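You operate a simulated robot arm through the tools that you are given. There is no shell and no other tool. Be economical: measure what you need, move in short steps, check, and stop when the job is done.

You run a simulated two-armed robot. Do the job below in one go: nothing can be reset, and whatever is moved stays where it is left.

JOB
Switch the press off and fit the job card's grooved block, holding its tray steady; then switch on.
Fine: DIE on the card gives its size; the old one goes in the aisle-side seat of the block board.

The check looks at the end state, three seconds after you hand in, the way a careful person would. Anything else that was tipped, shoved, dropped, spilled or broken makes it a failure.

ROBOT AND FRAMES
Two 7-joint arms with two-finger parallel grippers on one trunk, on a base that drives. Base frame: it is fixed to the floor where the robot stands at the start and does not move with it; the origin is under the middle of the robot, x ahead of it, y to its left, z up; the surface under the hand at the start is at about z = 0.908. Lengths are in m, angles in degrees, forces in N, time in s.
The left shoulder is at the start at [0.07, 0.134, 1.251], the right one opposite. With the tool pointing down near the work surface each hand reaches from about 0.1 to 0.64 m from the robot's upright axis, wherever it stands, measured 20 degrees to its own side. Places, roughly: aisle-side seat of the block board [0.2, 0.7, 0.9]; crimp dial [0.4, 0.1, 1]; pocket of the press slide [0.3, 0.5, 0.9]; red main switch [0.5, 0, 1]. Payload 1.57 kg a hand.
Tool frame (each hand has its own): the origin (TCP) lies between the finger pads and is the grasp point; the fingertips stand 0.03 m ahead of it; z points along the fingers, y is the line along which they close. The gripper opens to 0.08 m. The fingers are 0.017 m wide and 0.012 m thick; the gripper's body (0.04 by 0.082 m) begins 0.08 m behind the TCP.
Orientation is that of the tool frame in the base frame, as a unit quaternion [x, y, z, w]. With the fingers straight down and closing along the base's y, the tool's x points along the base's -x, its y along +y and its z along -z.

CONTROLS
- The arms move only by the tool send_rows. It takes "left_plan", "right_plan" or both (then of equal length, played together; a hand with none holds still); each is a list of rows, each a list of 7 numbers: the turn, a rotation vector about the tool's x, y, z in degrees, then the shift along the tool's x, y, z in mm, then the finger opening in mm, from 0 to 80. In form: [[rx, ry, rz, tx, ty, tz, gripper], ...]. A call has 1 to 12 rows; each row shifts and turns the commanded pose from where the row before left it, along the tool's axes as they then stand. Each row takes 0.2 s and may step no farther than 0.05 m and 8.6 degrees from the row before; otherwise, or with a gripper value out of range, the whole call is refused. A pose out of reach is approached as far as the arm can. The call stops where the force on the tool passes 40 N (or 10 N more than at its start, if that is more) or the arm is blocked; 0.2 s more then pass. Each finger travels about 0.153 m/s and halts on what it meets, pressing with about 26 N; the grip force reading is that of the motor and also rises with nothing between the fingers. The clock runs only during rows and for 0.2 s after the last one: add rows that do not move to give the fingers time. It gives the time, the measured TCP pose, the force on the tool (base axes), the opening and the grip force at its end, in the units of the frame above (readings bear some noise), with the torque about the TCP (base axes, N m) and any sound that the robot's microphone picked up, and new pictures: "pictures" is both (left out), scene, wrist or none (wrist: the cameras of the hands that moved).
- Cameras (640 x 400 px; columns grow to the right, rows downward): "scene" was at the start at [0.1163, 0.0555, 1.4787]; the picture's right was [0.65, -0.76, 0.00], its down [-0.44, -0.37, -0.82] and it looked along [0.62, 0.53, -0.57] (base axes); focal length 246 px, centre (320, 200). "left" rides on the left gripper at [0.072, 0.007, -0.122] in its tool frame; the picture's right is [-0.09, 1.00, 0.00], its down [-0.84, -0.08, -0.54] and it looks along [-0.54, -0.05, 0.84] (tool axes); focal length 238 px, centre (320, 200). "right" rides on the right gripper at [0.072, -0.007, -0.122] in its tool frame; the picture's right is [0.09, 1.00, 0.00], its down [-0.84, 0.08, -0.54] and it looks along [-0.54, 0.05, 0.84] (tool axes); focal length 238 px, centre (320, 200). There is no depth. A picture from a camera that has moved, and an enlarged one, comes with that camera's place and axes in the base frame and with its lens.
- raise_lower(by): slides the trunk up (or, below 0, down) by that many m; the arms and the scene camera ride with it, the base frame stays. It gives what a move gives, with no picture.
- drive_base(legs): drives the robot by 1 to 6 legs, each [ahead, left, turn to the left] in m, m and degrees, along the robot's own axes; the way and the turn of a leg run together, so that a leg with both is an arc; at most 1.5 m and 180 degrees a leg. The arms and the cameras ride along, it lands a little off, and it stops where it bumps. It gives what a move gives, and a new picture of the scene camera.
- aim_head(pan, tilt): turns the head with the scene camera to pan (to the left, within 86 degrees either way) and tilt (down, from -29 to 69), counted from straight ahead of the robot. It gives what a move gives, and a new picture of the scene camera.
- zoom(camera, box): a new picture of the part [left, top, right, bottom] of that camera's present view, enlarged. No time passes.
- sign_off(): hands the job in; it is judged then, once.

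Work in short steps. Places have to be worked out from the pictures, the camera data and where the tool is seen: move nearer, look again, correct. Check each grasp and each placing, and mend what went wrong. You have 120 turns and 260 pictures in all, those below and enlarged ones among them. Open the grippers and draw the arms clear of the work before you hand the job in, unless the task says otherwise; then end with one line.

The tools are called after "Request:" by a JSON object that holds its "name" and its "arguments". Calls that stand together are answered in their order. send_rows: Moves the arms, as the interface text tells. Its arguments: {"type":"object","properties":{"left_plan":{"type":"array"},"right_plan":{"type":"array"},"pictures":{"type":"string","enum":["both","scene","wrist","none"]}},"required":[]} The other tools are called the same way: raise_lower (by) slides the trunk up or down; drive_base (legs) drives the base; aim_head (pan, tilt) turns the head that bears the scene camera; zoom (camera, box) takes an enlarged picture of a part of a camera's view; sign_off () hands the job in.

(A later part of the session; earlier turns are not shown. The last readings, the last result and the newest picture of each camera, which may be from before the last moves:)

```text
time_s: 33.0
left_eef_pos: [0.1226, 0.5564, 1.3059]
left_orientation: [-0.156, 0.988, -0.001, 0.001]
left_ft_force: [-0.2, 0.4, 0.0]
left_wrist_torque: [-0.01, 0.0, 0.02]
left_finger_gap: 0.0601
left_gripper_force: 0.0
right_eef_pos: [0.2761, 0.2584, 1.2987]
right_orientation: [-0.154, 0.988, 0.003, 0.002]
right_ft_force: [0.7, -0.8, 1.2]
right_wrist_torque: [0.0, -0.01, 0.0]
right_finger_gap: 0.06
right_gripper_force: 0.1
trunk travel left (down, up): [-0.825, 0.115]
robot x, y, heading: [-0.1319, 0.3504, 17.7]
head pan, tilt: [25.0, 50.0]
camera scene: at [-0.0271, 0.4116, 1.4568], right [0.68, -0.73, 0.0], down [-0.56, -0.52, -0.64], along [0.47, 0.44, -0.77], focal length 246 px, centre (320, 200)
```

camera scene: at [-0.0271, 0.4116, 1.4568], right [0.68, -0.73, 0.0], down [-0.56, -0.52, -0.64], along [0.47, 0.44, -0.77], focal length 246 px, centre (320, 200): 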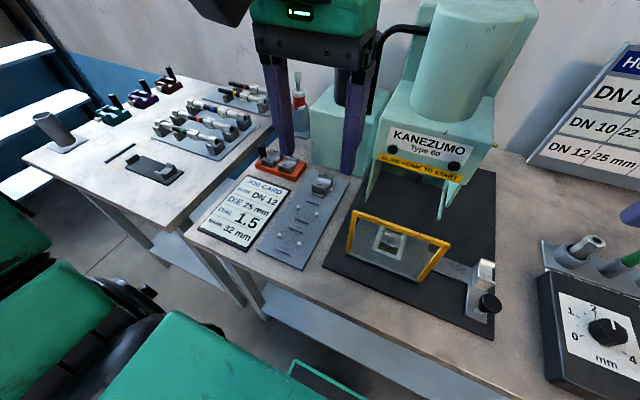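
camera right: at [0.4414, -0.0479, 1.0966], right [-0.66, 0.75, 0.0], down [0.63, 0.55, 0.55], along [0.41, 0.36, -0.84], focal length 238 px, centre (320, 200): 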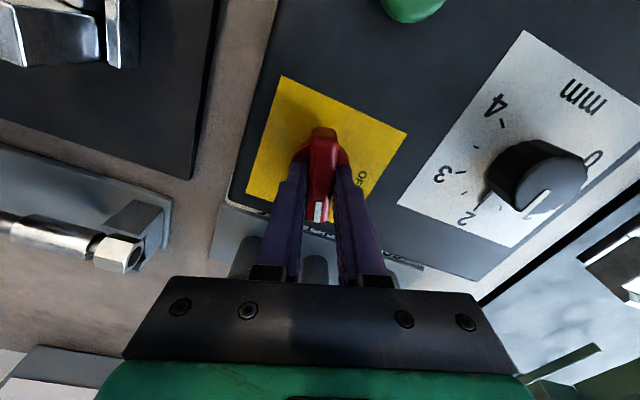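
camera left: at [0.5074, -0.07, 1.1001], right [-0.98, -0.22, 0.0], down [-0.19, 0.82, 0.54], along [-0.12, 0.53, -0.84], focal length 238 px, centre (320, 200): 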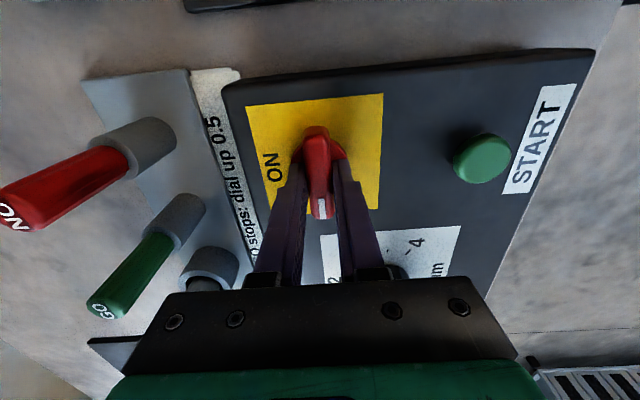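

Zoom on the slide with its guard, the board and tray.

Request:
{"name": "zoom", "arguments": {"camera": "scene", "box": [320, 180, 520, 320]}}

Request:
{"name": "zoom", "arguments": {"camera": "scene", "box": [190, 130, 370, 270]}}

```text
2.86 times, centred on (420, 250) of scene
camera zoom: at [-0.0271, 0.4116, 1.4568], right [0.68, -0.73, 0.0], down [-0.56, -0.52, -0.64], along [0.47, 0.44, -0.77], focal length 704 px, centre (34, 57)
```

zoom: 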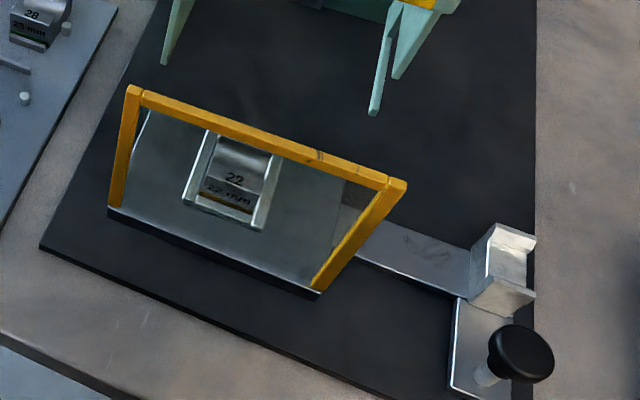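

```text
2.86 times, centred on (280, 200) of scene
camera zoom: at [-0.0271, 0.4116, 1.4568], right [0.68, -0.73, 0.0], down [-0.56, -0.52, -0.64], along [0.47, 0.44, -0.77], focal length 704 px, centre (434, 200)
```

zoom: 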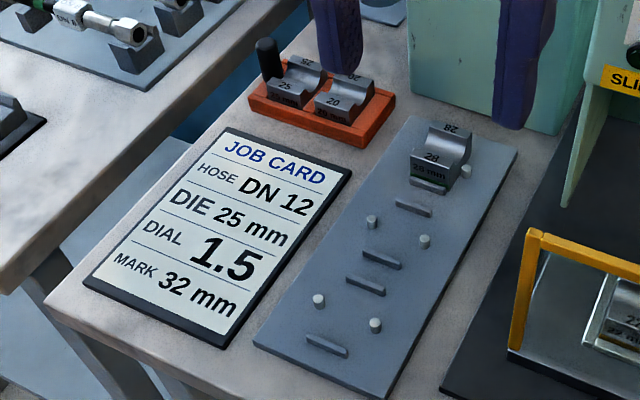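

The pocket has a tall yellow guard (top ≈ z 1.08) 6 cm in front of the block, so I'll grip the block front-to-back with the left hand yawed +90° relative to the bench (camera to the right). First a small shift right so the pocket and the seat are both in the left hand's range.

Request:
{"name": "drive_base", "arguments": {"legs": [[0, -0.15, 0]]}}

Request:
{"name": "send_rows", "arguments": {"left_plan": [[0, 0, -8, 0, 0, 0, 60], [0, 0, -8, 0, 0, 0, 60], [0, 0, -8, 0, 0, 0, 60], [0, 0, -8, 0, 0, 0, 60], [0, 0, -8, 0, 0, 0, 60], [0, 0, -8, 0, 0, 0, 60], [0, 0, -8, 0, 0, 0, 60], [0, 0, -8, 0, 0, 0, 60], [0, 0, -8, 0, 0, 0, 60], [0, 0, -8, 0, 0, 0, 60], [0, 0, -8, 0, 0, 0, 60], [0, 0, 0, 0, 0, 0, 60]], "pictures": "both"}}

```text
time_s: 34.4
left_eef_pos: [0.1675, 0.418, 1.3047]
left_orientation: [-0.156, 0.988, -0.002, 0.001]
left_ft_force: [0.5, -0.1, -0.2]
left_wrist_torque: [-0.02, -0.01, -0.01]
left_finger_gap: 0.0601
left_gripper_force: 0.0
right_eef_pos: [0.3216, 0.1204, 1.2984]
right_orientation: [-0.154, 0.988, 0.002, 0.002]
right_ft_force: [0.2, 0.2, 0.1]
right_wrist_torque: [0.0, -0.01, -0.01]
right_finger_gap: 0.0601
right_gripper_force: 0.0
trunk travel left (down, up): [-0.825, 0.115]
robot x, y, heading: [-0.0837, 0.2004, 17.9]
head pan, tilt: [25.0, 50.0]
camera scene: at [0.0176, 0.2728, 1.4568], right [0.68, -0.73, 0.0], down [-0.56, -0.52, -0.64], along [0.47, 0.44, -0.77], focal length 246 px, centre (320, 200)
```

scene: 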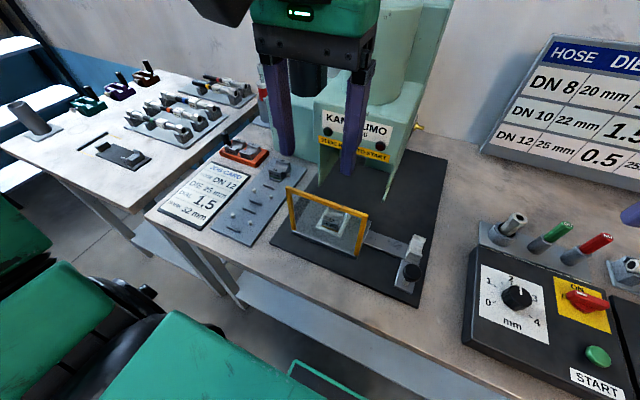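

```text
time_s: 37.0
left_eef_pos: [0.1677, 0.4146, 1.3057]
left_orientation: [0.799, -0.601, 0.002, 0.0]
left_ft_force: [0.0, 0.1, 0.2]
left_wrist_torque: [-0.02, 0.01, 0.02]
left_finger_gap: 0.0603
left_gripper_force: 0.1
right_eef_pos: [0.3222, 0.1166, 1.2967]
right_orientation: [-0.155, 0.988, 0.002, 0.003]
right_ft_force: [0.9, -0.6, 0.0]
right_wrist_torque: [0.01, -0.01, -0.01]
right_finger_gap: 0.0599
right_gripper_force: 0.0
trunk travel left (down, up): [-0.825, 0.115]
robot x, y, heading: [-0.0815, 0.2024, 18.2]
head pan, tilt: [25.0, 50.0]
camera scene: at [0.0188, 0.2692, 1.4568], right [0.68, -0.73, 0.0], down [-0.56, -0.52, -0.64], along [0.47, 0.44, -0.77], focal length 246 px, centre (320, 200)
camera left: at [0.1811, 0.3434, 1.4268], right [-0.98, -0.19, 0.0], down [-0.16, 0.83, 0.54], along [-0.1, 0.53, -0.84], focal length 238 px, centre (320, 200)
```

scene: 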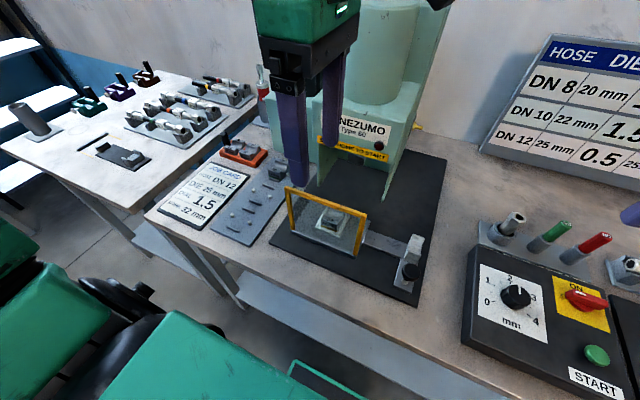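
left: 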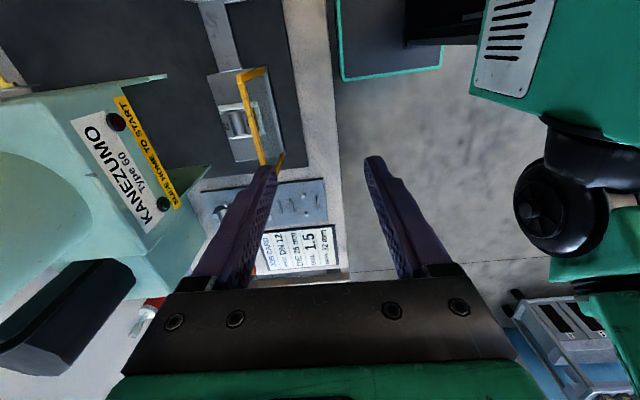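

Now move the left hand above the pocket (block ≈ (0.312, 0.498)) at z 1.20, above the guard.

Request:
{"name": "send_rows", "arguments": {"left_plan": [[0, 0, 0, -10, -40, 25, 70], [0, 0, 0, -10, -40, 25, 70], [0, 0, 0, -10, -40, 25, 70], [0, 0, -1.8, -10, -40, 25, 70], [0, 0, 0, 0, 0, 0, 70]], "pictures": "both"}}

Request:
{"name": "zoom", "arguments": {"camera": "left", "box": [240, 60, 400, 200]}}

Request:
{"name": "zoom", "arguments": {"camera": "scene", "box": [250, 130, 410, 290]}}

```text
time_s: 38.2
left_eef_pos: [0.3109, 0.4964, 1.206]
left_orientation: [0.807, -0.59, 0.001, 0.0]
left_ft_force: [-0.8, -0.1, 0.4]
left_wrist_torque: [0.01, -0.02, -0.01]
left_finger_gap: 0.0697
left_gripper_force: 0.1
right_eef_pos: [0.3231, 0.1156, 1.2986]
right_orientation: [-0.154, 0.988, 0.002, 0.002]
right_ft_force: [-1.1, 0.1, 0.2]
right_wrist_torque: [-0.01, -0.01, -0.01]
right_finger_gap: 0.06
right_gripper_force: 0.0
trunk travel left (down, up): [-0.825, 0.115]
robot x, y, heading: [-0.0822, 0.2047, 17.5]
head pan, tilt: [25.0, 50.0]
camera scene: at [0.0185, 0.269, 1.4569], right [0.68, -0.73, 0.0], down [-0.56, -0.52, -0.64], along [0.47, 0.44, -0.77], focal length 246 px, centre (320, 200)
camera left: at [0.3262, 0.4254, 1.327], right [-0.98, -0.21, 0.0], down [-0.18, 0.82, 0.54], along [-0.11, 0.53, -0.84], focal length 238 px, centre (320, 200)
```

scene: 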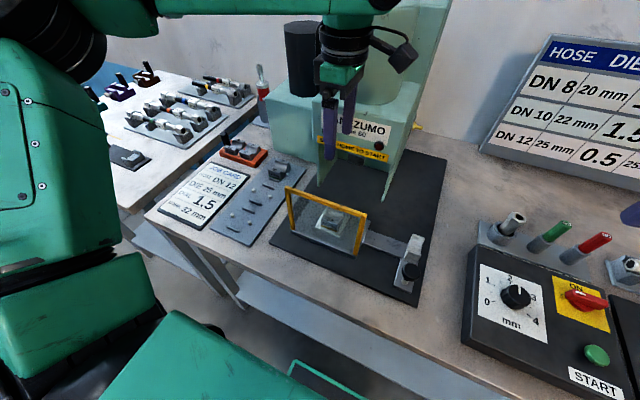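
left: 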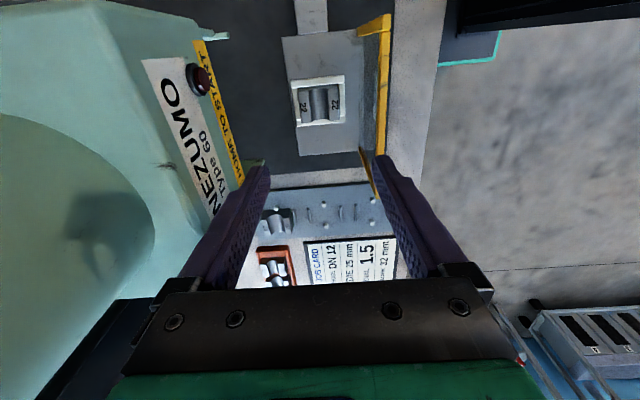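

```text
2.86 times, centred on (320, 130) of left
camera zoom: at [0.3262, 0.4254, 1.327], right [-0.98, -0.21, 0.0], down [-0.18, 0.82, 0.54], along [-0.11, 0.53, -0.84], focal length 681 px, centre (320, 400)
```

zoom: 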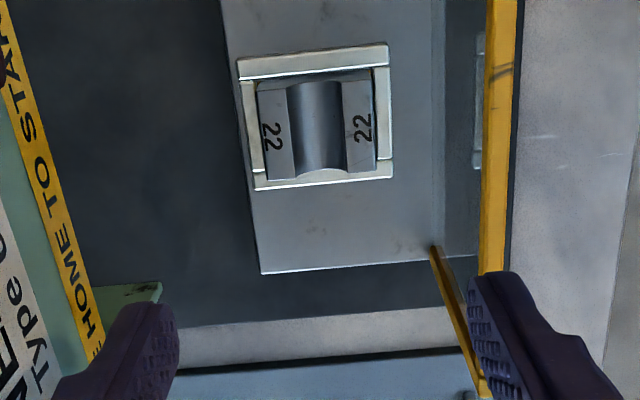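

```text
2.50 times, centred on (330, 210) of scene
camera zoom: at [0.0185, 0.269, 1.4569], right [0.68, -0.73, 0.0], down [-0.56, -0.52, -0.64], along [0.47, 0.44, -0.77], focal length 616 px, centre (295, 175)
```

zoom: 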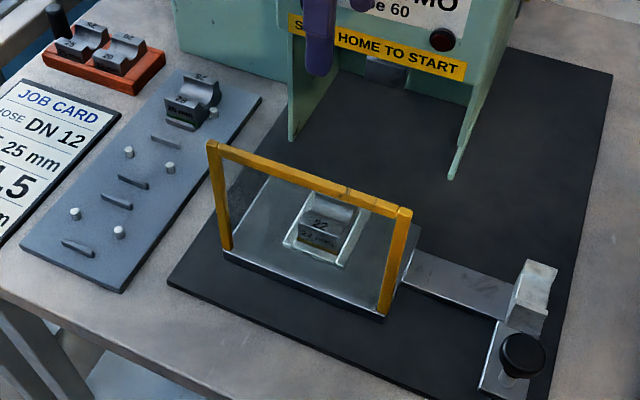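

Pocket centre ≈ (0.314, 0.497). I come down to z≈1.03 with 72 mm opening and look again.

Request:
{"name": "send_rows", "arguments": {"left_plan": [[0, 0, 0, 0, -3, 45, 72], [0, 0, 0, 0, 0, 45, 72], [0, 0, 0, 0, 0, 45, 72], [0, 0, 0, 0, 0, 40, 72], [0, 0, 0, 0, 0, 0, 72]], "pictures": "wrist"}}

Request:
{"name": "zoom", "arguments": {"camera": "scene", "box": [260, 130, 400, 270]}}

```text
time_s: 39.4
left_eef_pos: [0.3152, 0.4968, 1.0299]
left_orientation: [0.808, -0.589, 0.001, 0.0]
left_ft_force: [-0.4, -0.4, -0.6]
left_wrist_torque: [0.01, 0.0, 0.03]
left_finger_gap: 0.072
left_gripper_force: 0.0
right_eef_pos: [0.3229, 0.1158, 1.2981]
right_orientation: [-0.155, 0.988, 0.002, 0.003]
right_ft_force: [0.1, -0.7, 0.6]
right_wrist_torque: [-0.01, 0.02, -0.04]
right_finger_gap: 0.06
right_gripper_force: 0.1
trunk travel left (down, up): [-0.825, 0.115]
robot x, y, heading: [-0.083, 0.2028, 18.2]
head pan, tilt: [25.0, 50.0]
camera left: at [0.3296, 0.4259, 1.1513], right [-0.98, -0.21, 0.0], down [-0.18, 0.82, 0.54], along [-0.11, 0.53, -0.84], focal length 238 px, centre (320, 200)
```

left: 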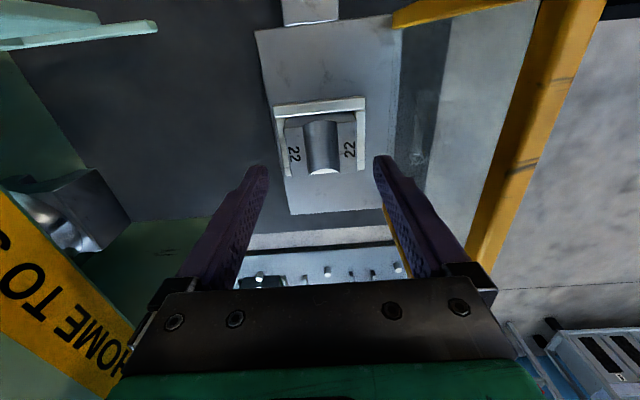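

```text
2.86 times, centred on (330, 200) of scene
camera zoom: at [0.0187, 0.2691, 1.4569], right [0.68, -0.73, 0.0], down [-0.56, -0.52, -0.64], along [0.47, 0.44, -0.77], focal length 704 px, centre (291, 200)
```

zoom: 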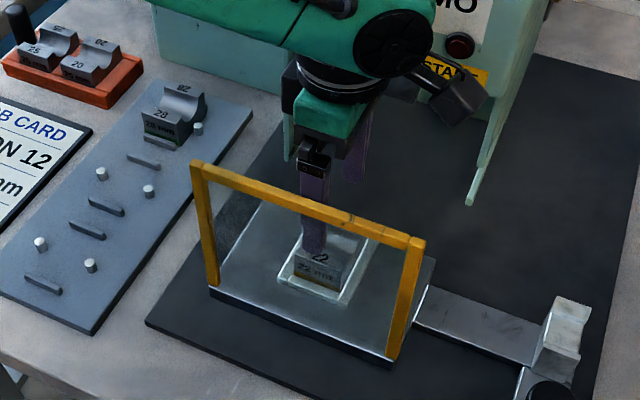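

Aligned with the block (≈61 mm front-to-back). Lower 55 mm and look.

Request:
{"name": "send_rows", "arguments": {"left_plan": [[0, 0, 0, 0, 1, 28, 72], [0, 0, 0, 0, 0, 27, 72], [0, 0, 0, 0, 0, 0, 72]], "pictures": "wrist"}}

Request:
{"name": "zoom", "arguments": {"camera": "scene", "box": [300, 190, 370, 260]}}

Request:
{"name": "zoom", "arguments": {"camera": "left", "box": [240, 80, 400, 200]}}

```text
time_s: 40.2
left_eef_pos: [0.3144, 0.4978, 0.976]
left_orientation: [0.807, -0.59, 0.001, 0.001]
left_ft_force: [-0.2, -0.4, -0.5]
left_wrist_torque: [0.0, 0.01, -0.01]
left_finger_gap: 0.072
left_gripper_force: 0.0
right_eef_pos: [0.3225, 0.1167, 1.2977]
right_orientation: [-0.154, 0.988, 0.002, 0.002]
right_ft_force: [-0.4, 1.0, 0.2]
right_wrist_torque: [0.0, 0.0, 0.0]
right_finger_gap: 0.06
right_gripper_force: 0.1
trunk travel left (down, up): [-0.825, 0.115]
robot x, y, heading: [-0.087, 0.2057, 17.8]
head pan, tilt: [25.0, 50.0]
camera left: at [0.3287, 0.4266, 1.0974], right [-0.98, -0.21, 0.0], down [-0.18, 0.82, 0.54], along [-0.11, 0.53, -0.84], focal length 238 px, centre (320, 200)
```

left: 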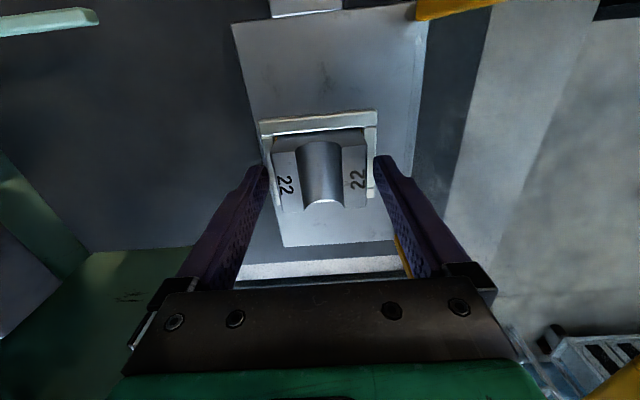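

```text
5.71 times, centred on (335, 225) of scene
camera zoom: at [0.0182, 0.2687, 1.4569], right [0.68, -0.73, 0.0], down [-0.56, -0.52, -0.64], along [0.47, 0.44, -0.77], focal length 1408 px, centre (234, 57)
```

zoom: 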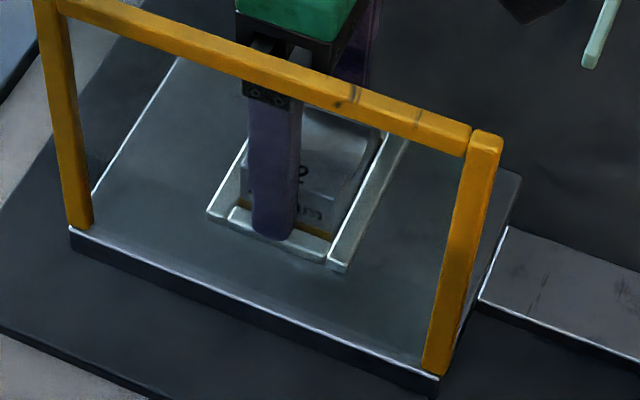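

```text
3.33 times, centred on (320, 140) of left
camera zoom: at [0.3287, 0.4266, 1.0974], right [-0.98, -0.21, 0.0], down [-0.18, 0.82, 0.54], along [-0.11, 0.53, -0.84], focal length 794 px, centre (320, 400)
```

zoom: 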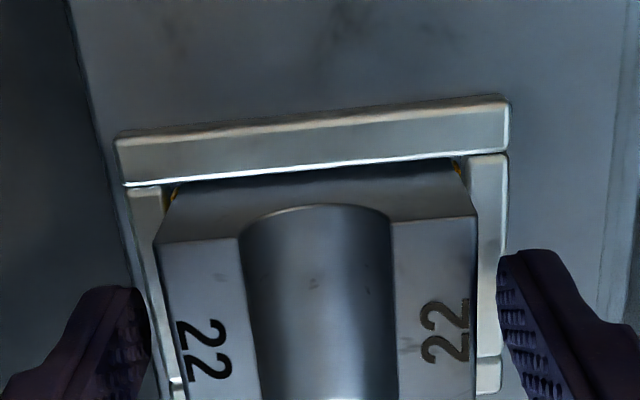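

Tips are beside the block just above the rails. Lower 4 mm and close.

Request:
{"name": "send_rows", "arguments": {"left_plan": [[0, 0, 0, 0, 0.5, 4, 72], [0, 0, 0, 0, 0, 0, 60], [0, 0, 0, 0, 0, 0, 54], [0, 0, 0, 0, 0, 0, 54]], "pictures": "wrist"}}

Request:
{"name": "zoom", "arguments": {"camera": "scene", "box": [300, 190, 370, 260]}}

```text
time_s: 41.2
left_eef_pos: [0.3148, 0.4973, 0.9718]
left_orientation: [0.808, -0.59, 0.001, 0.0]
left_ft_force: [-0.5, 0.1, 0.8]
left_wrist_torque: [0.09, -0.1, -0.03]
left_finger_gap: 0.058
left_gripper_force: 26.1
right_eef_pos: [0.3222, 0.1164, 1.2996]
right_orientation: [-0.155, 0.988, 0.003, 0.003]
right_ft_force: [-0.1, 0.5, 0.7]
right_wrist_torque: [-0.02, -0.02, 0.0]
right_finger_gap: 0.06
right_gripper_force: 0.1
trunk travel left (down, up): [-0.825, 0.115]
robot x, y, heading: [-0.0862, 0.2021, 17.9]
head pan, tilt: [25.0, 50.0]
camera left: at [0.3285, 0.4268, 1.0932], right [-0.98, -0.21, 0.0], down [-0.18, 0.82, 0.54], along [-0.12, 0.53, -0.84], focal length 238 px, centre (320, 200)
```

left: 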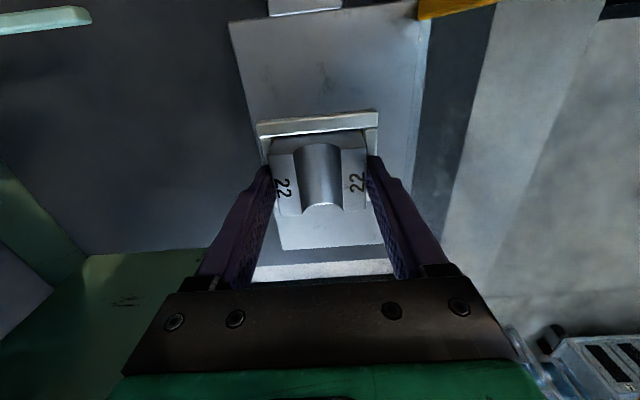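

```text
5.71 times, centred on (335, 225) of scene
camera zoom: at [0.0189, 0.2693, 1.4568], right [0.68, -0.73, 0.0], down [-0.56, -0.52, -0.64], along [0.47, 0.44, -0.77], focal length 1408 px, centre (234, 57)
```

zoom: 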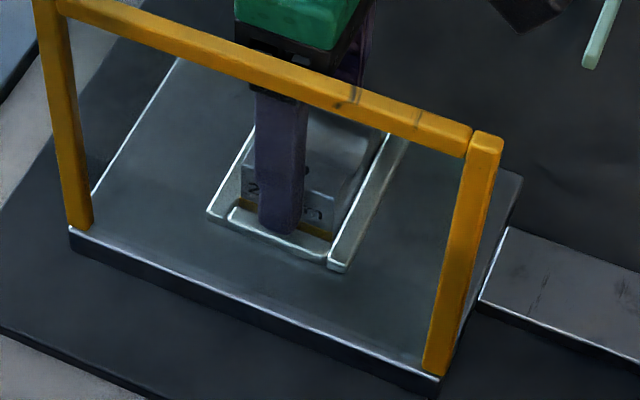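

Gripped at 58 mm. Lift slowly, then check.

Request:
{"name": "send_rows", "arguments": {"left_plan": [[0, 0, 0, 0, 0, -5, 54], [0, 0, 0, 0, 0, -10, 54], [0, 0, 0, 0, 0, -20, 54], [0, 0, 0, 0, 0, -40, 54], [0, 0, 0, 0, 0, -45, 54], [0, 0, 0, 0, 0, -45, 54], [0, 0, 0, 0, 0, 0, 54]], "pictures": "both"}}

Request:
{"name": "zoom", "arguments": {"camera": "scene", "box": [250, 110, 390, 270]}}

```text
time_s: 42.8
left_eef_pos: [0.3147, 0.4976, 1.1362]
left_orientation: [0.808, -0.59, 0.001, 0.0]
left_ft_force: [-0.3, 0.2, -4.8]
left_wrist_torque: [0.03, 0.03, -0.01]
left_finger_gap: 0.0577
left_gripper_force: 25.5
right_eef_pos: [0.3237, 0.1177, 1.2985]
right_orientation: [-0.154, 0.988, 0.002, 0.002]
right_ft_force: [-0.6, 0.2, -1.0]
right_wrist_torque: [0.0, 0.03, -0.01]
right_finger_gap: 0.0604
right_gripper_force: 0.1
trunk travel left (down, up): [-0.825, 0.115]
robot x, y, heading: [-0.0845, 0.2058, 18.1]
head pan, tilt: [25.0, 50.0]
camera scene: at [0.0201, 0.2701, 1.4567], right [0.68, -0.73, 0.0], down [-0.56, -0.52, -0.64], along [0.47, 0.44, -0.77], focal length 246 px, centre (320, 200)
camera left: at [0.3295, 0.4269, 1.2576], right [-0.98, -0.21, 0.0], down [-0.18, 0.82, 0.54], along [-0.12, 0.53, -0.84], focal length 238 px, centre (320, 200)
```

scene: 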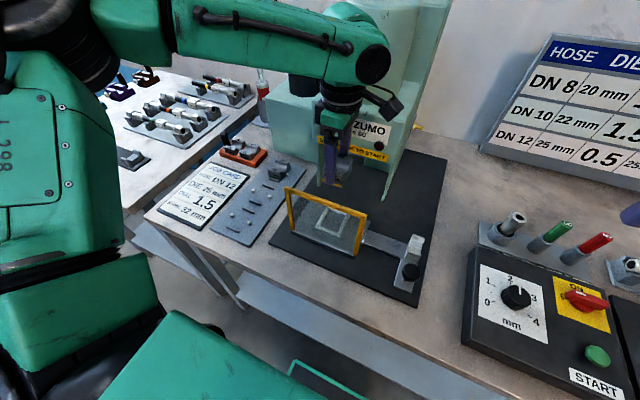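
left: 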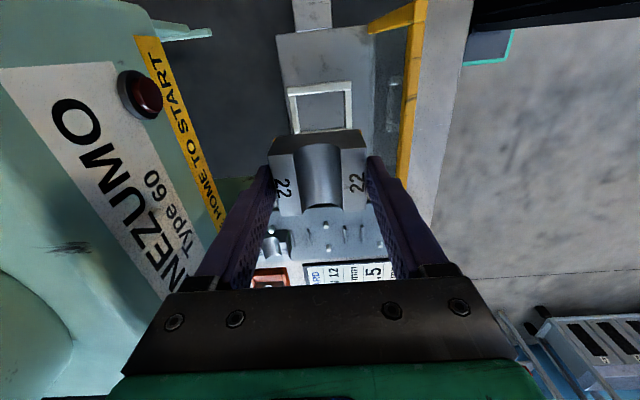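

```text
2.50 times, centred on (320, 190) of scene
camera zoom: at [0.0201, 0.2701, 1.4567], right [0.68, -0.73, 0.0], down [-0.56, -0.52, -0.64], along [0.47, 0.44, -0.77], focal length 616 px, centre (320, 225)
```

zoom: 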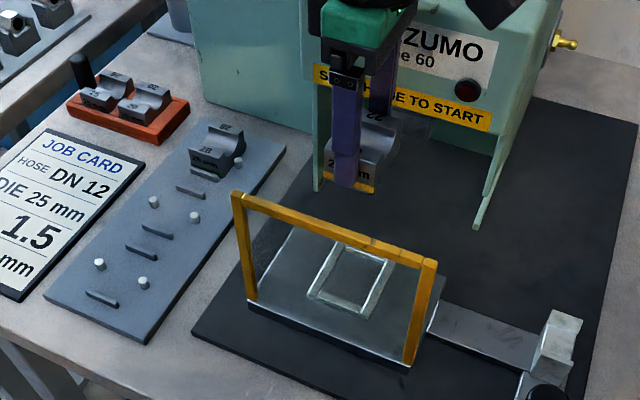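

Block 22 is held. Zoom the wrist view for the seat geometry on the board.

Request:
{"name": "zoom", "arguments": {"camera": "left", "box": [250, 190, 410, 290]}}

Request:
{"name": "zoom", "arguments": {"camera": "scene", "box": [195, 150, 305, 260]}}

```text
4.00 times, centred on (330, 240) of left
camera zoom: at [0.3295, 0.4269, 1.2576], right [-0.98, -0.21, 0.0], down [-0.18, 0.82, 0.54], along [-0.12, 0.53, -0.84], focal length 953 px, centre (280, 40)
```

zoom: 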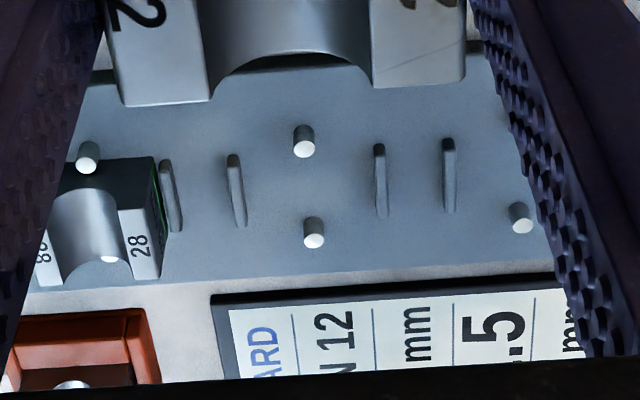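

```text
3.64 times, centred on (250, 205) of scene
camera zoom: at [0.0201, 0.2701, 1.4567], right [0.68, -0.73, 0.0], down [-0.56, -0.52, -0.64], along [0.47, 0.44, -0.77], focal length 896 px, centre (574, 182)
```

zoom: 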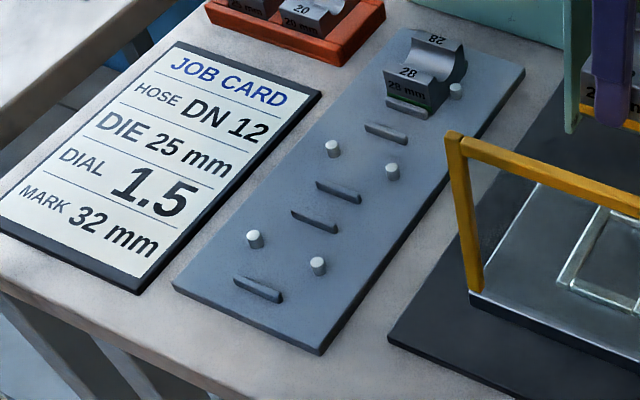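

Seat centre estimate ≈ (0.156, 0.690). I move left past the guard first, then back toward the aisle, staying high.

Request:
{"name": "send_rows", "arguments": {"left_plan": [[0, 0, 0, -40, 0, -20, 54], [0, 0, 0, -48, 0, 0, 54], [0, 0, 0, -48, 0, 0, 54], [0, 0, 0, -48, 0, 0, 54], [0, 0, 0, -47, 0, 0, 54], [0, 0, 0, 0, 31, 0, 54], [0, 0, 0, 0, 31, 0, 54], [0, 0, 0, 0, 31, 0, 54], [0, 0, 0, 0, 0, 30, 54], [0, 0, 0, 0, 0, 40, 54], [0, 0, 0, 0, 0, 40, 54], [0, 0, 0, 0, 0, 0, 54]], "pictures": "both"}}

Request:
{"name": "zoom", "arguments": {"camera": "left", "box": [220, 60, 420, 220]}}

Request:
{"name": "zoom", "arguments": {"camera": "scene", "box": [190, 150, 300, 260]}}

```text
time_s: 45.4
left_eef_pos: [0.1552, 0.6902, 1.0456]
left_orientation: [0.807, -0.59, 0.002, 0.0]
left_ft_force: [-0.7, -1.1, -5.6]
left_wrist_torque: [-0.03, -0.01, 0.0]
left_finger_gap: 0.0579
left_gripper_force: 26.3
right_eef_pos: [0.3234, 0.1162, 1.2981]
right_orientation: [-0.154, 0.988, 0.001, 0.002]
right_ft_force: [0.0, -0.9, -0.6]
right_wrist_torque: [-0.02, 0.0, 0.01]
right_finger_gap: 0.0598
right_gripper_force: 0.1
trunk travel left (down, up): [-0.825, 0.115]
robot x, y, heading: [-0.0809, 0.203, 17.8]
head pan, tilt: [25.0, 50.0]
camera scene: at [0.0194, 0.2701, 1.4568], right [0.68, -0.73, 0.0], down [-0.56, -0.52, -0.64], along [0.47, 0.44, -0.77], focal length 246 px, centre (320, 200)
camera left: at [0.1688, 0.6186, 1.1665], right [-0.98, -0.21, 0.0], down [-0.18, 0.82, 0.54], along [-0.11, 0.53, -0.84], focal length 238 px, centre (320, 200)
```

scene: 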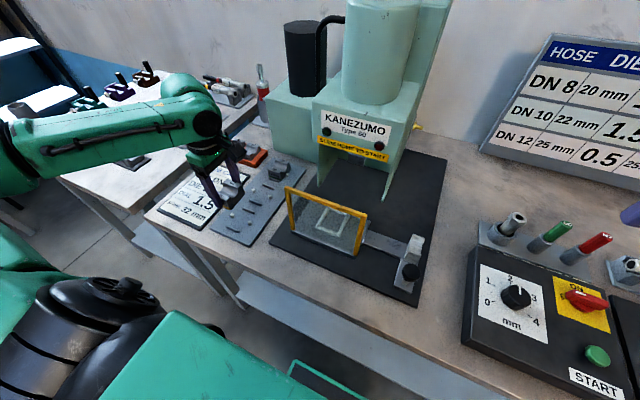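
left: 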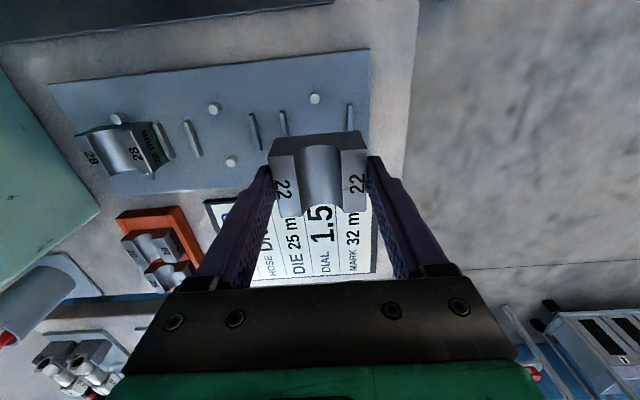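

```text
2.50 times, centred on (320, 140) of left
camera zoom: at [0.1688, 0.6186, 1.1665], right [-0.98, -0.21, 0.0], down [-0.18, 0.82, 0.54], along [-0.11, 0.53, -0.84], focal length 596 px, centre (320, 350)
```

zoom: 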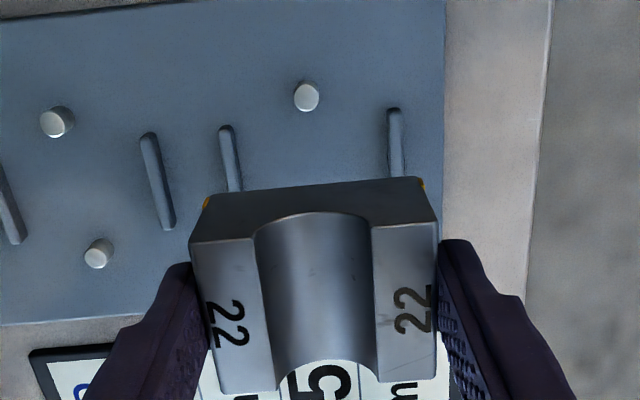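

```text
3.64 times, centred on (245, 205) of scene
camera zoom: at [0.0194, 0.2701, 1.4568], right [0.68, -0.73, 0.0], down [-0.56, -0.52, -0.64], along [0.47, 0.44, -0.77], focal length 896 px, centre (593, 182)
```

zoom: 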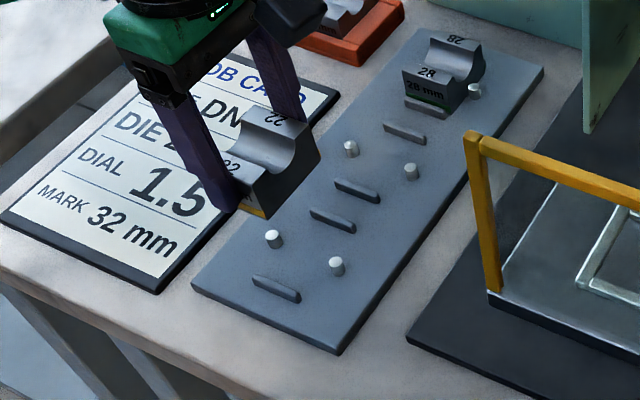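

Block is held straight; the seat centre works out ~2 mm ahead and ~1.5 mm left of the present pose. I correct and lower to z≈1.0.

Request:
{"name": "send_rows", "arguments": {"left_plan": [[0, 0, 0, -1.5, -1.8, 22, 54], [0, 0, 0, 0, 0, 24, 54], [0, 0, 0, 0, 0, 0, 54]], "pictures": "wrist"}}

Request:
{"name": "zoom", "arguments": {"camera": "left", "box": [240, 80, 400, 220]}}

Request:
{"name": "zoom", "arguments": {"camera": "scene", "box": [200, 170, 280, 250]}}

```text
time_s: 46.2
left_eef_pos: [0.1555, 0.6898, 0.9986]
left_orientation: [0.807, -0.59, 0.0, 0.001]
left_ft_force: [-0.4, -0.3, -5.2]
left_wrist_torque: [0.02, 0.01, 0.0]
left_finger_gap: 0.0581
left_gripper_force: 26.6
right_eef_pos: [0.3217, 0.1166, 1.298]
right_orientation: [-0.155, 0.988, 0.002, 0.003]
right_ft_force: [0.3, -0.6, -0.3]
right_wrist_torque: [0.01, 0.01, 0.0]
right_finger_gap: 0.0598
right_gripper_force: 0.1
trunk travel left (down, up): [-0.825, 0.115]
robot x, y, heading: [-0.0844, 0.2011, 17.8]
head pan, tilt: [25.0, 50.0]
camera left: at [0.1697, 0.6201, 1.1207], right [-0.98, -0.21, 0.0], down [-0.18, 0.82, 0.54], along [-0.12, 0.53, -0.84], focal length 238 px, centre (320, 200)
```

left: 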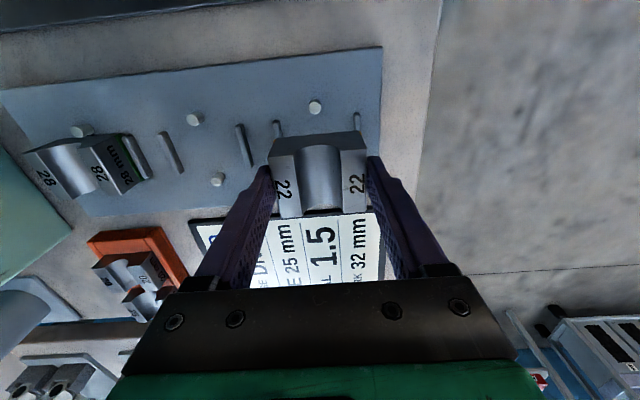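

```text
2.86 times, centred on (320, 150) of left
camera zoom: at [0.1697, 0.6201, 1.1207], right [-0.98, -0.21, 0.0], down [-0.18, 0.82, 0.54], along [-0.12, 0.53, -0.84], focal length 681 px, centre (320, 343)
```

zoom: 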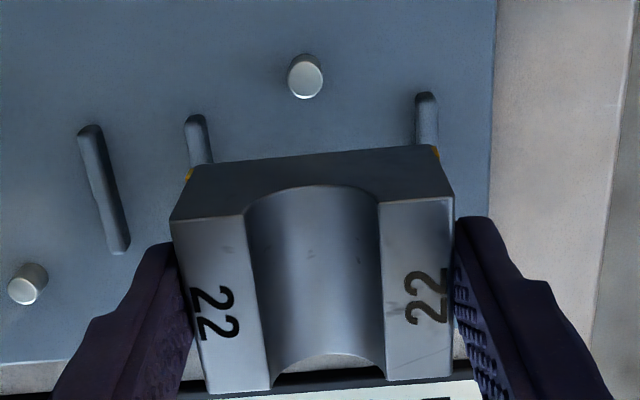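

```text
5.00 times, centred on (240, 210) of scene
camera zoom: at [0.0191, 0.2696, 1.4568], right [0.68, -0.73, 0.0], down [-0.56, -0.52, -0.64], along [0.47, 0.44, -0.77], focal length 1232 px, centre (720, 150)
```

zoom: 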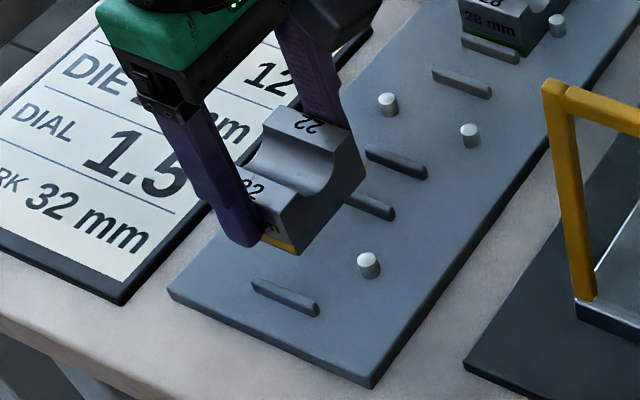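

The pins are ~16 mm tall; re-reading their bases, the seat lies ~5 mm to the right of the present pose and 1 mm ahead. Correct and lower 14 mm to just above the pins.

Request:
{"name": "send_rows", "arguments": {"left_plan": [[0, 0, 0, 5, -1, 0, 54], [0, 0, 0, 0, 0, 14, 54], [0, 0, 0, 0, 0, 0, 54]], "pictures": "wrist"}}

Request:
{"name": "zoom", "arguments": {"camera": "left", "box": [240, 80, 400, 220]}}

Request:
{"name": "zoom", "arguments": {"camera": "scene", "box": [200, 170, 280, 250]}}

```text
time_s: 47.0
left_eef_pos: [0.159, 0.6867, 0.9852]
left_orientation: [0.807, -0.59, 0.001, 0.001]
left_ft_force: [0.5, -0.4, -5.0]
left_wrist_torque: [0.03, 0.02, 0.01]
left_finger_gap: 0.058
left_gripper_force: 25.9
right_eef_pos: [0.3231, 0.1179, 1.298]
right_orientation: [-0.154, 0.988, 0.002, 0.002]
right_ft_force: [0.4, -0.1, 0.9]
right_wrist_torque: [0.01, -0.01, 0.0]
right_finger_gap: 0.06
right_gripper_force: 0.1
trunk travel left (down, up): [-0.825, 0.115]
robot x, y, heading: [-0.0818, 0.2058, 18.1]
head pan, tilt: [25.0, 50.0]
camera left: at [0.1734, 0.6161, 1.107], right [-0.98, -0.21, 0.0], down [-0.18, 0.82, 0.54], along [-0.12, 0.53, -0.84], focal length 238 px, centre (320, 200)
```

left: 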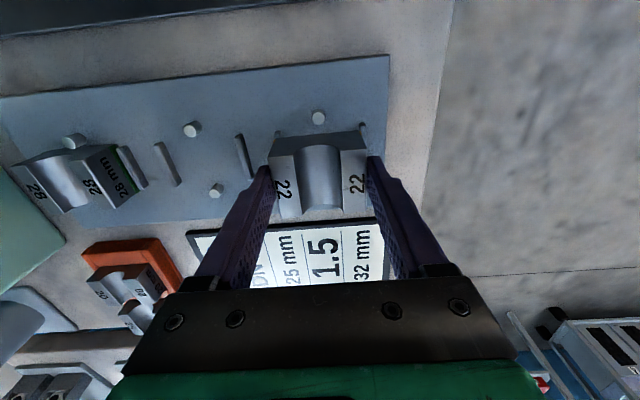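

```text
2.86 times, centred on (320, 150) of left
camera zoom: at [0.1734, 0.6161, 1.107], right [-0.98, -0.21, 0.0], down [-0.18, 0.82, 0.54], along [-0.12, 0.53, -0.84], focal length 681 px, centre (320, 343)
```

zoom: 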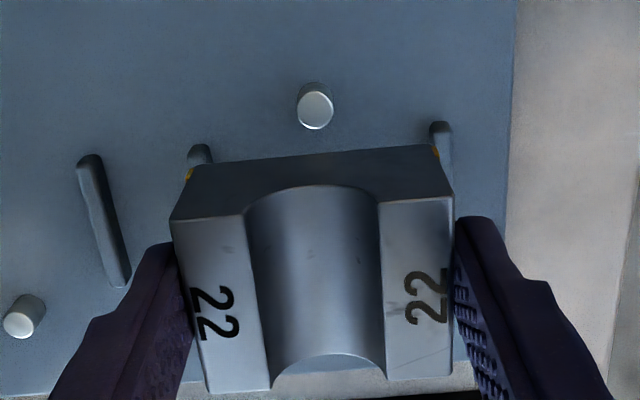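

```text
5.00 times, centred on (240, 210) of scene
camera zoom: at [0.0191, 0.2703, 1.4568], right [0.68, -0.73, 0.0], down [-0.56, -0.52, -0.64], along [0.47, 0.44, -0.77], focal length 1232 px, centre (720, 150)
```

zoom: 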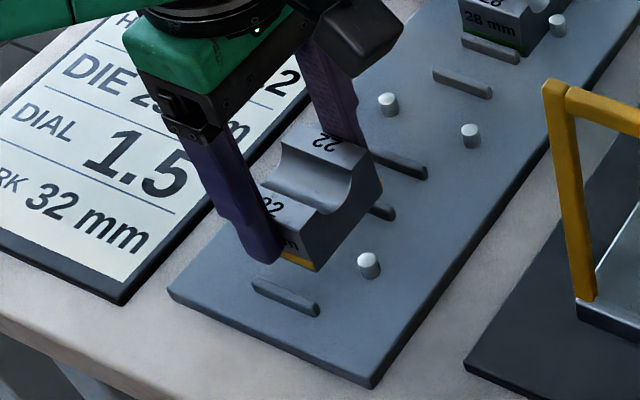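

Seat now computed as 3.5 mm further right and 1.3 mm back. Correct, then lower 8 mm and look again.

Request:
{"name": "send_rows", "arguments": {"left_plan": [[0, 0, 0, 3.5, 1.3, 0, 54], [0, 0, 0, 0, 0, 0, 54], [0, 0, 0, 0, 0, 6, 54], [0, 0, 0, 0, 0, 0, 54]], "pictures": "wrist"}}

Request:
{"name": "zoom", "arguments": {"camera": "left", "box": [260, 90, 380, 190]}}

Request:
{"name": "zoom", "arguments": {"camera": "scene", "box": [200, 170, 280, 250]}}

```text
time_s: 48.0
left_eef_pos: [0.1583, 0.6832, 0.9789]
left_orientation: [0.808, -0.59, 0.001, 0.001]
left_ft_force: [-0.5, 0.0, -5.9]
left_wrist_torque: [0.01, 0.01, 0.05]
left_finger_gap: 0.0579
left_gripper_force: 26.2
right_eef_pos: [0.3229, 0.1178, 1.2983]
right_orientation: [-0.155, 0.988, 0.002, 0.002]
right_ft_force: [0.8, 0.0, 0.8]
right_wrist_torque: [0.02, 0.0, 0.0]
right_finger_gap: 0.0602
right_gripper_force: 0.0
trunk travel left (down, up): [-0.825, 0.115]
robot x, y, heading: [-0.0809, 0.2021, 18.0]
head pan, tilt: [25.0, 50.0]
camera left: at [0.1728, 0.6123, 1.1011], right [-0.98, -0.21, 0.0], down [-0.18, 0.82, 0.54], along [-0.12, 0.53, -0.84], focal length 238 px, centre (320, 200)
```

left: 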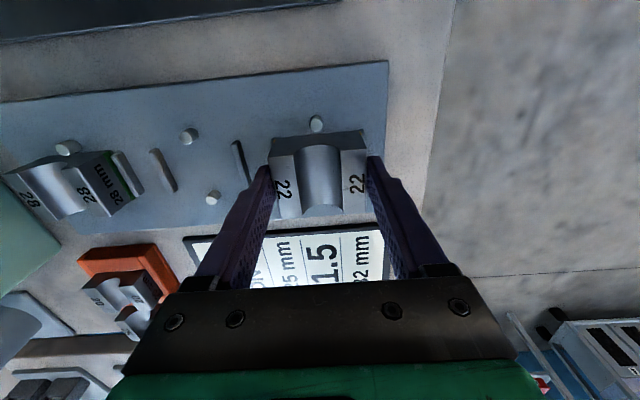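

```text
4.00 times, centred on (320, 140) of left
camera zoom: at [0.1728, 0.6123, 1.1011], right [-0.98, -0.21, 0.0], down [-0.18, 0.82, 0.54], along [-0.12, 0.53, -0.84], focal length 953 px, centre (320, 440)
```

zoom: 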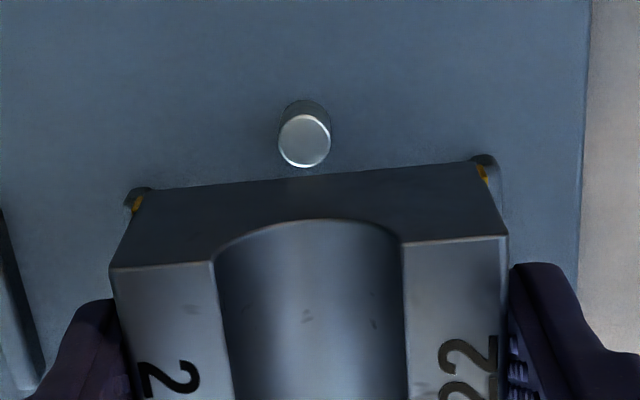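

```text
5.00 times, centred on (240, 210) of scene
camera zoom: at [0.0193, 0.2702, 1.4567], right [0.68, -0.73, 0.0], down [-0.56, -0.52, -0.64], along [0.47, 0.44, -0.77], focal length 1232 px, centre (720, 150)
```

zoom: 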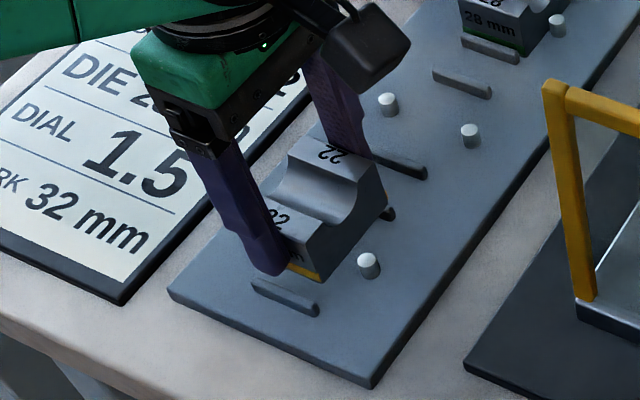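

Both cameras put the block face about 0.5 mm into the right pin. I shift 1.1 mm left and lower in small steps, watching force.

Request:
{"name": "send_rows", "arguments": {"left_plan": [[0, 0, 0, -1.1, 0, 0, 54], [0, 0, 0, 0, 0, 0, 54], [0, 0, 0, 0, 0, 6, 54], [0, 0, 0, 0, 0, 6, 54], [0, 0, 0, 0, 0, 0, 54]], "pictures": "wrist"}}

Request:
{"name": "zoom", "arguments": {"camera": "left", "box": [260, 90, 380, 190]}}

Request:
{"name": "zoom", "arguments": {"camera": "scene", "box": [200, 170, 280, 250]}}

```text
time_s: 49.2
left_eef_pos: [0.1587, 0.684, 0.9669]
left_orientation: [0.808, -0.589, 0.001, 0.0]
left_ft_force: [-0.5, -1.3, -4.6]
left_wrist_torque: [-0.01, -0.01, 0.02]
left_finger_gap: 0.0582
left_gripper_force: 25.9
right_eef_pos: [0.3229, 0.1177, 1.2991]
right_orientation: [-0.155, 0.988, 0.002, 0.001]
right_ft_force: [0.4, -0.4, -0.2]
right_wrist_torque: [0.0, 0.0, 0.0]
right_finger_gap: 0.0602
right_gripper_force: 0.2
trunk travel left (down, up): [-0.825, 0.115]
robot x, y, heading: [-0.0875, 0.2044, 17.8]
head pan, tilt: [25.0, 50.0]
camera left: at [0.1727, 0.6136, 1.0894], right [-0.98, -0.21, 0.0], down [-0.18, 0.82, 0.54], along [-0.12, 0.53, -0.84], focal length 238 px, centre (320, 200)
```

left: 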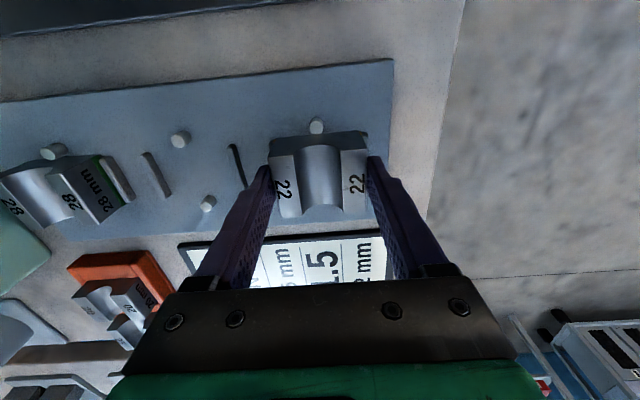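

```text
4.00 times, centred on (320, 140) of left
camera zoom: at [0.1727, 0.6136, 1.0894], right [-0.98, -0.21, 0.0], down [-0.18, 0.82, 0.54], along [-0.12, 0.53, -0.84], focal length 953 px, centre (320, 440)
```

zoom: 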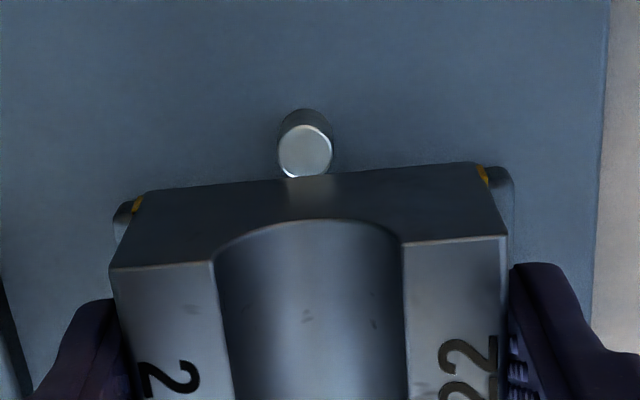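

```text
5.00 times, centred on (240, 210) of scene
camera zoom: at [0.0192, 0.2701, 1.4568], right [0.68, -0.73, 0.0], down [-0.56, -0.52, -0.64], along [0.47, 0.44, -0.77], focal length 1232 px, centre (720, 150)
```

zoom: 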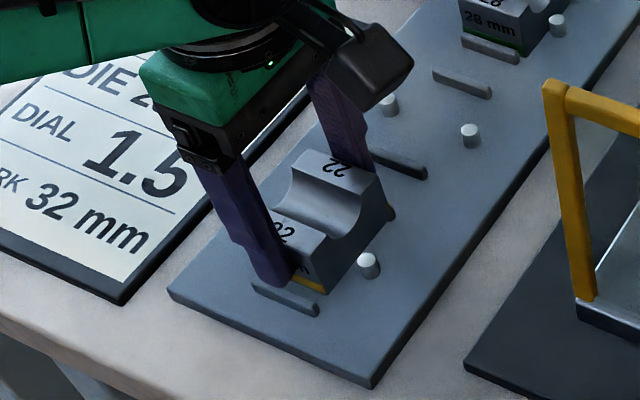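

The pin top is just clear of the block face and the bars straddle it evenly. Continue down in 4 mm steps.

Request:
{"name": "send_rows", "arguments": {"left_plan": [[0, 0, 0, 0, 0, 4, 54], [0, 0, 0, 0, 0, 4, 54], [0, 0, 0, 0, 0, 0, 54]], "pictures": "wrist"}}

Request:
{"name": "zoom", "arguments": {"camera": "left", "box": [260, 90, 380, 190]}}

Request:
{"name": "zoom", "arguments": {"camera": "scene", "box": [200, 170, 280, 250]}}

```text
time_s: 50.0
left_eef_pos: [0.1578, 0.683, 0.9624]
left_orientation: [0.807, -0.59, 0.001, -0.002]
left_ft_force: [0.6, 3.8, 16.5]
left_wrist_torque: [-0.25, -0.13, 0.03]
left_finger_gap: 0.0574
left_gripper_force: 25.9
right_eef_pos: [0.3216, 0.1148, 1.2989]
right_orientation: [-0.154, 0.988, 0.003, 0.002]
right_ft_force: [0.0, 0.6, -0.3]
right_wrist_torque: [0.0, -0.02, -0.03]
right_finger_gap: 0.0598
right_gripper_force: 0.1
trunk travel left (down, up): [-0.825, 0.115]
robot x, y, heading: [-0.0812, 0.2036, 17.7]
head pan, tilt: [25.0, 50.0]
camera left: at [0.1721, 0.6123, 1.0833], right [-0.98, -0.21, 0.0], down [-0.18, 0.82, 0.54], along [-0.11, 0.53, -0.84], focal length 238 px, centre (320, 200)
```

left: 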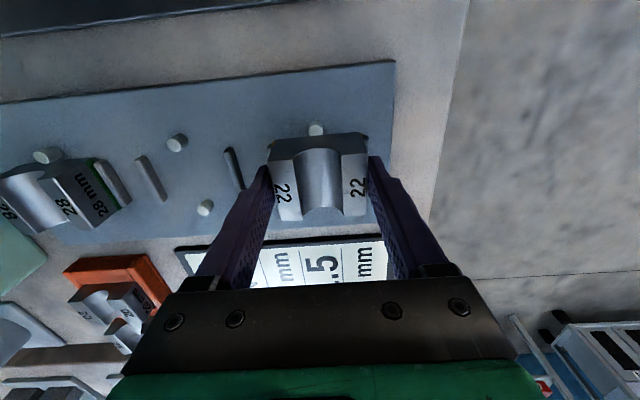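

```text
4.00 times, centred on (320, 140) of left
camera zoom: at [0.1721, 0.6123, 1.0833], right [-0.98, -0.21, 0.0], down [-0.18, 0.82, 0.54], along [-0.11, 0.53, -0.84], focal length 953 px, centre (320, 440)
```

zoom: 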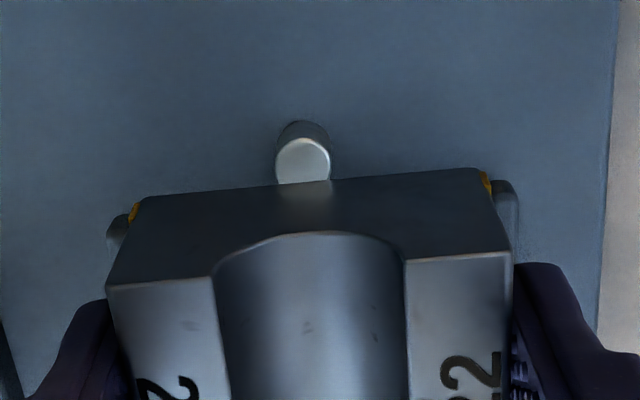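

```text
5.00 times, centred on (240, 210) of scene
camera zoom: at [0.0177, 0.2678, 1.4572], right [0.68, -0.73, 0.0], down [-0.56, -0.52, -0.64], along [0.47, 0.44, -0.77], focal length 1232 px, centre (720, 150)
```

zoom: 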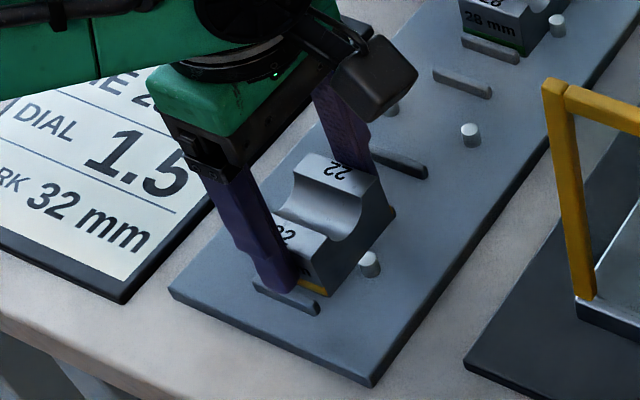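

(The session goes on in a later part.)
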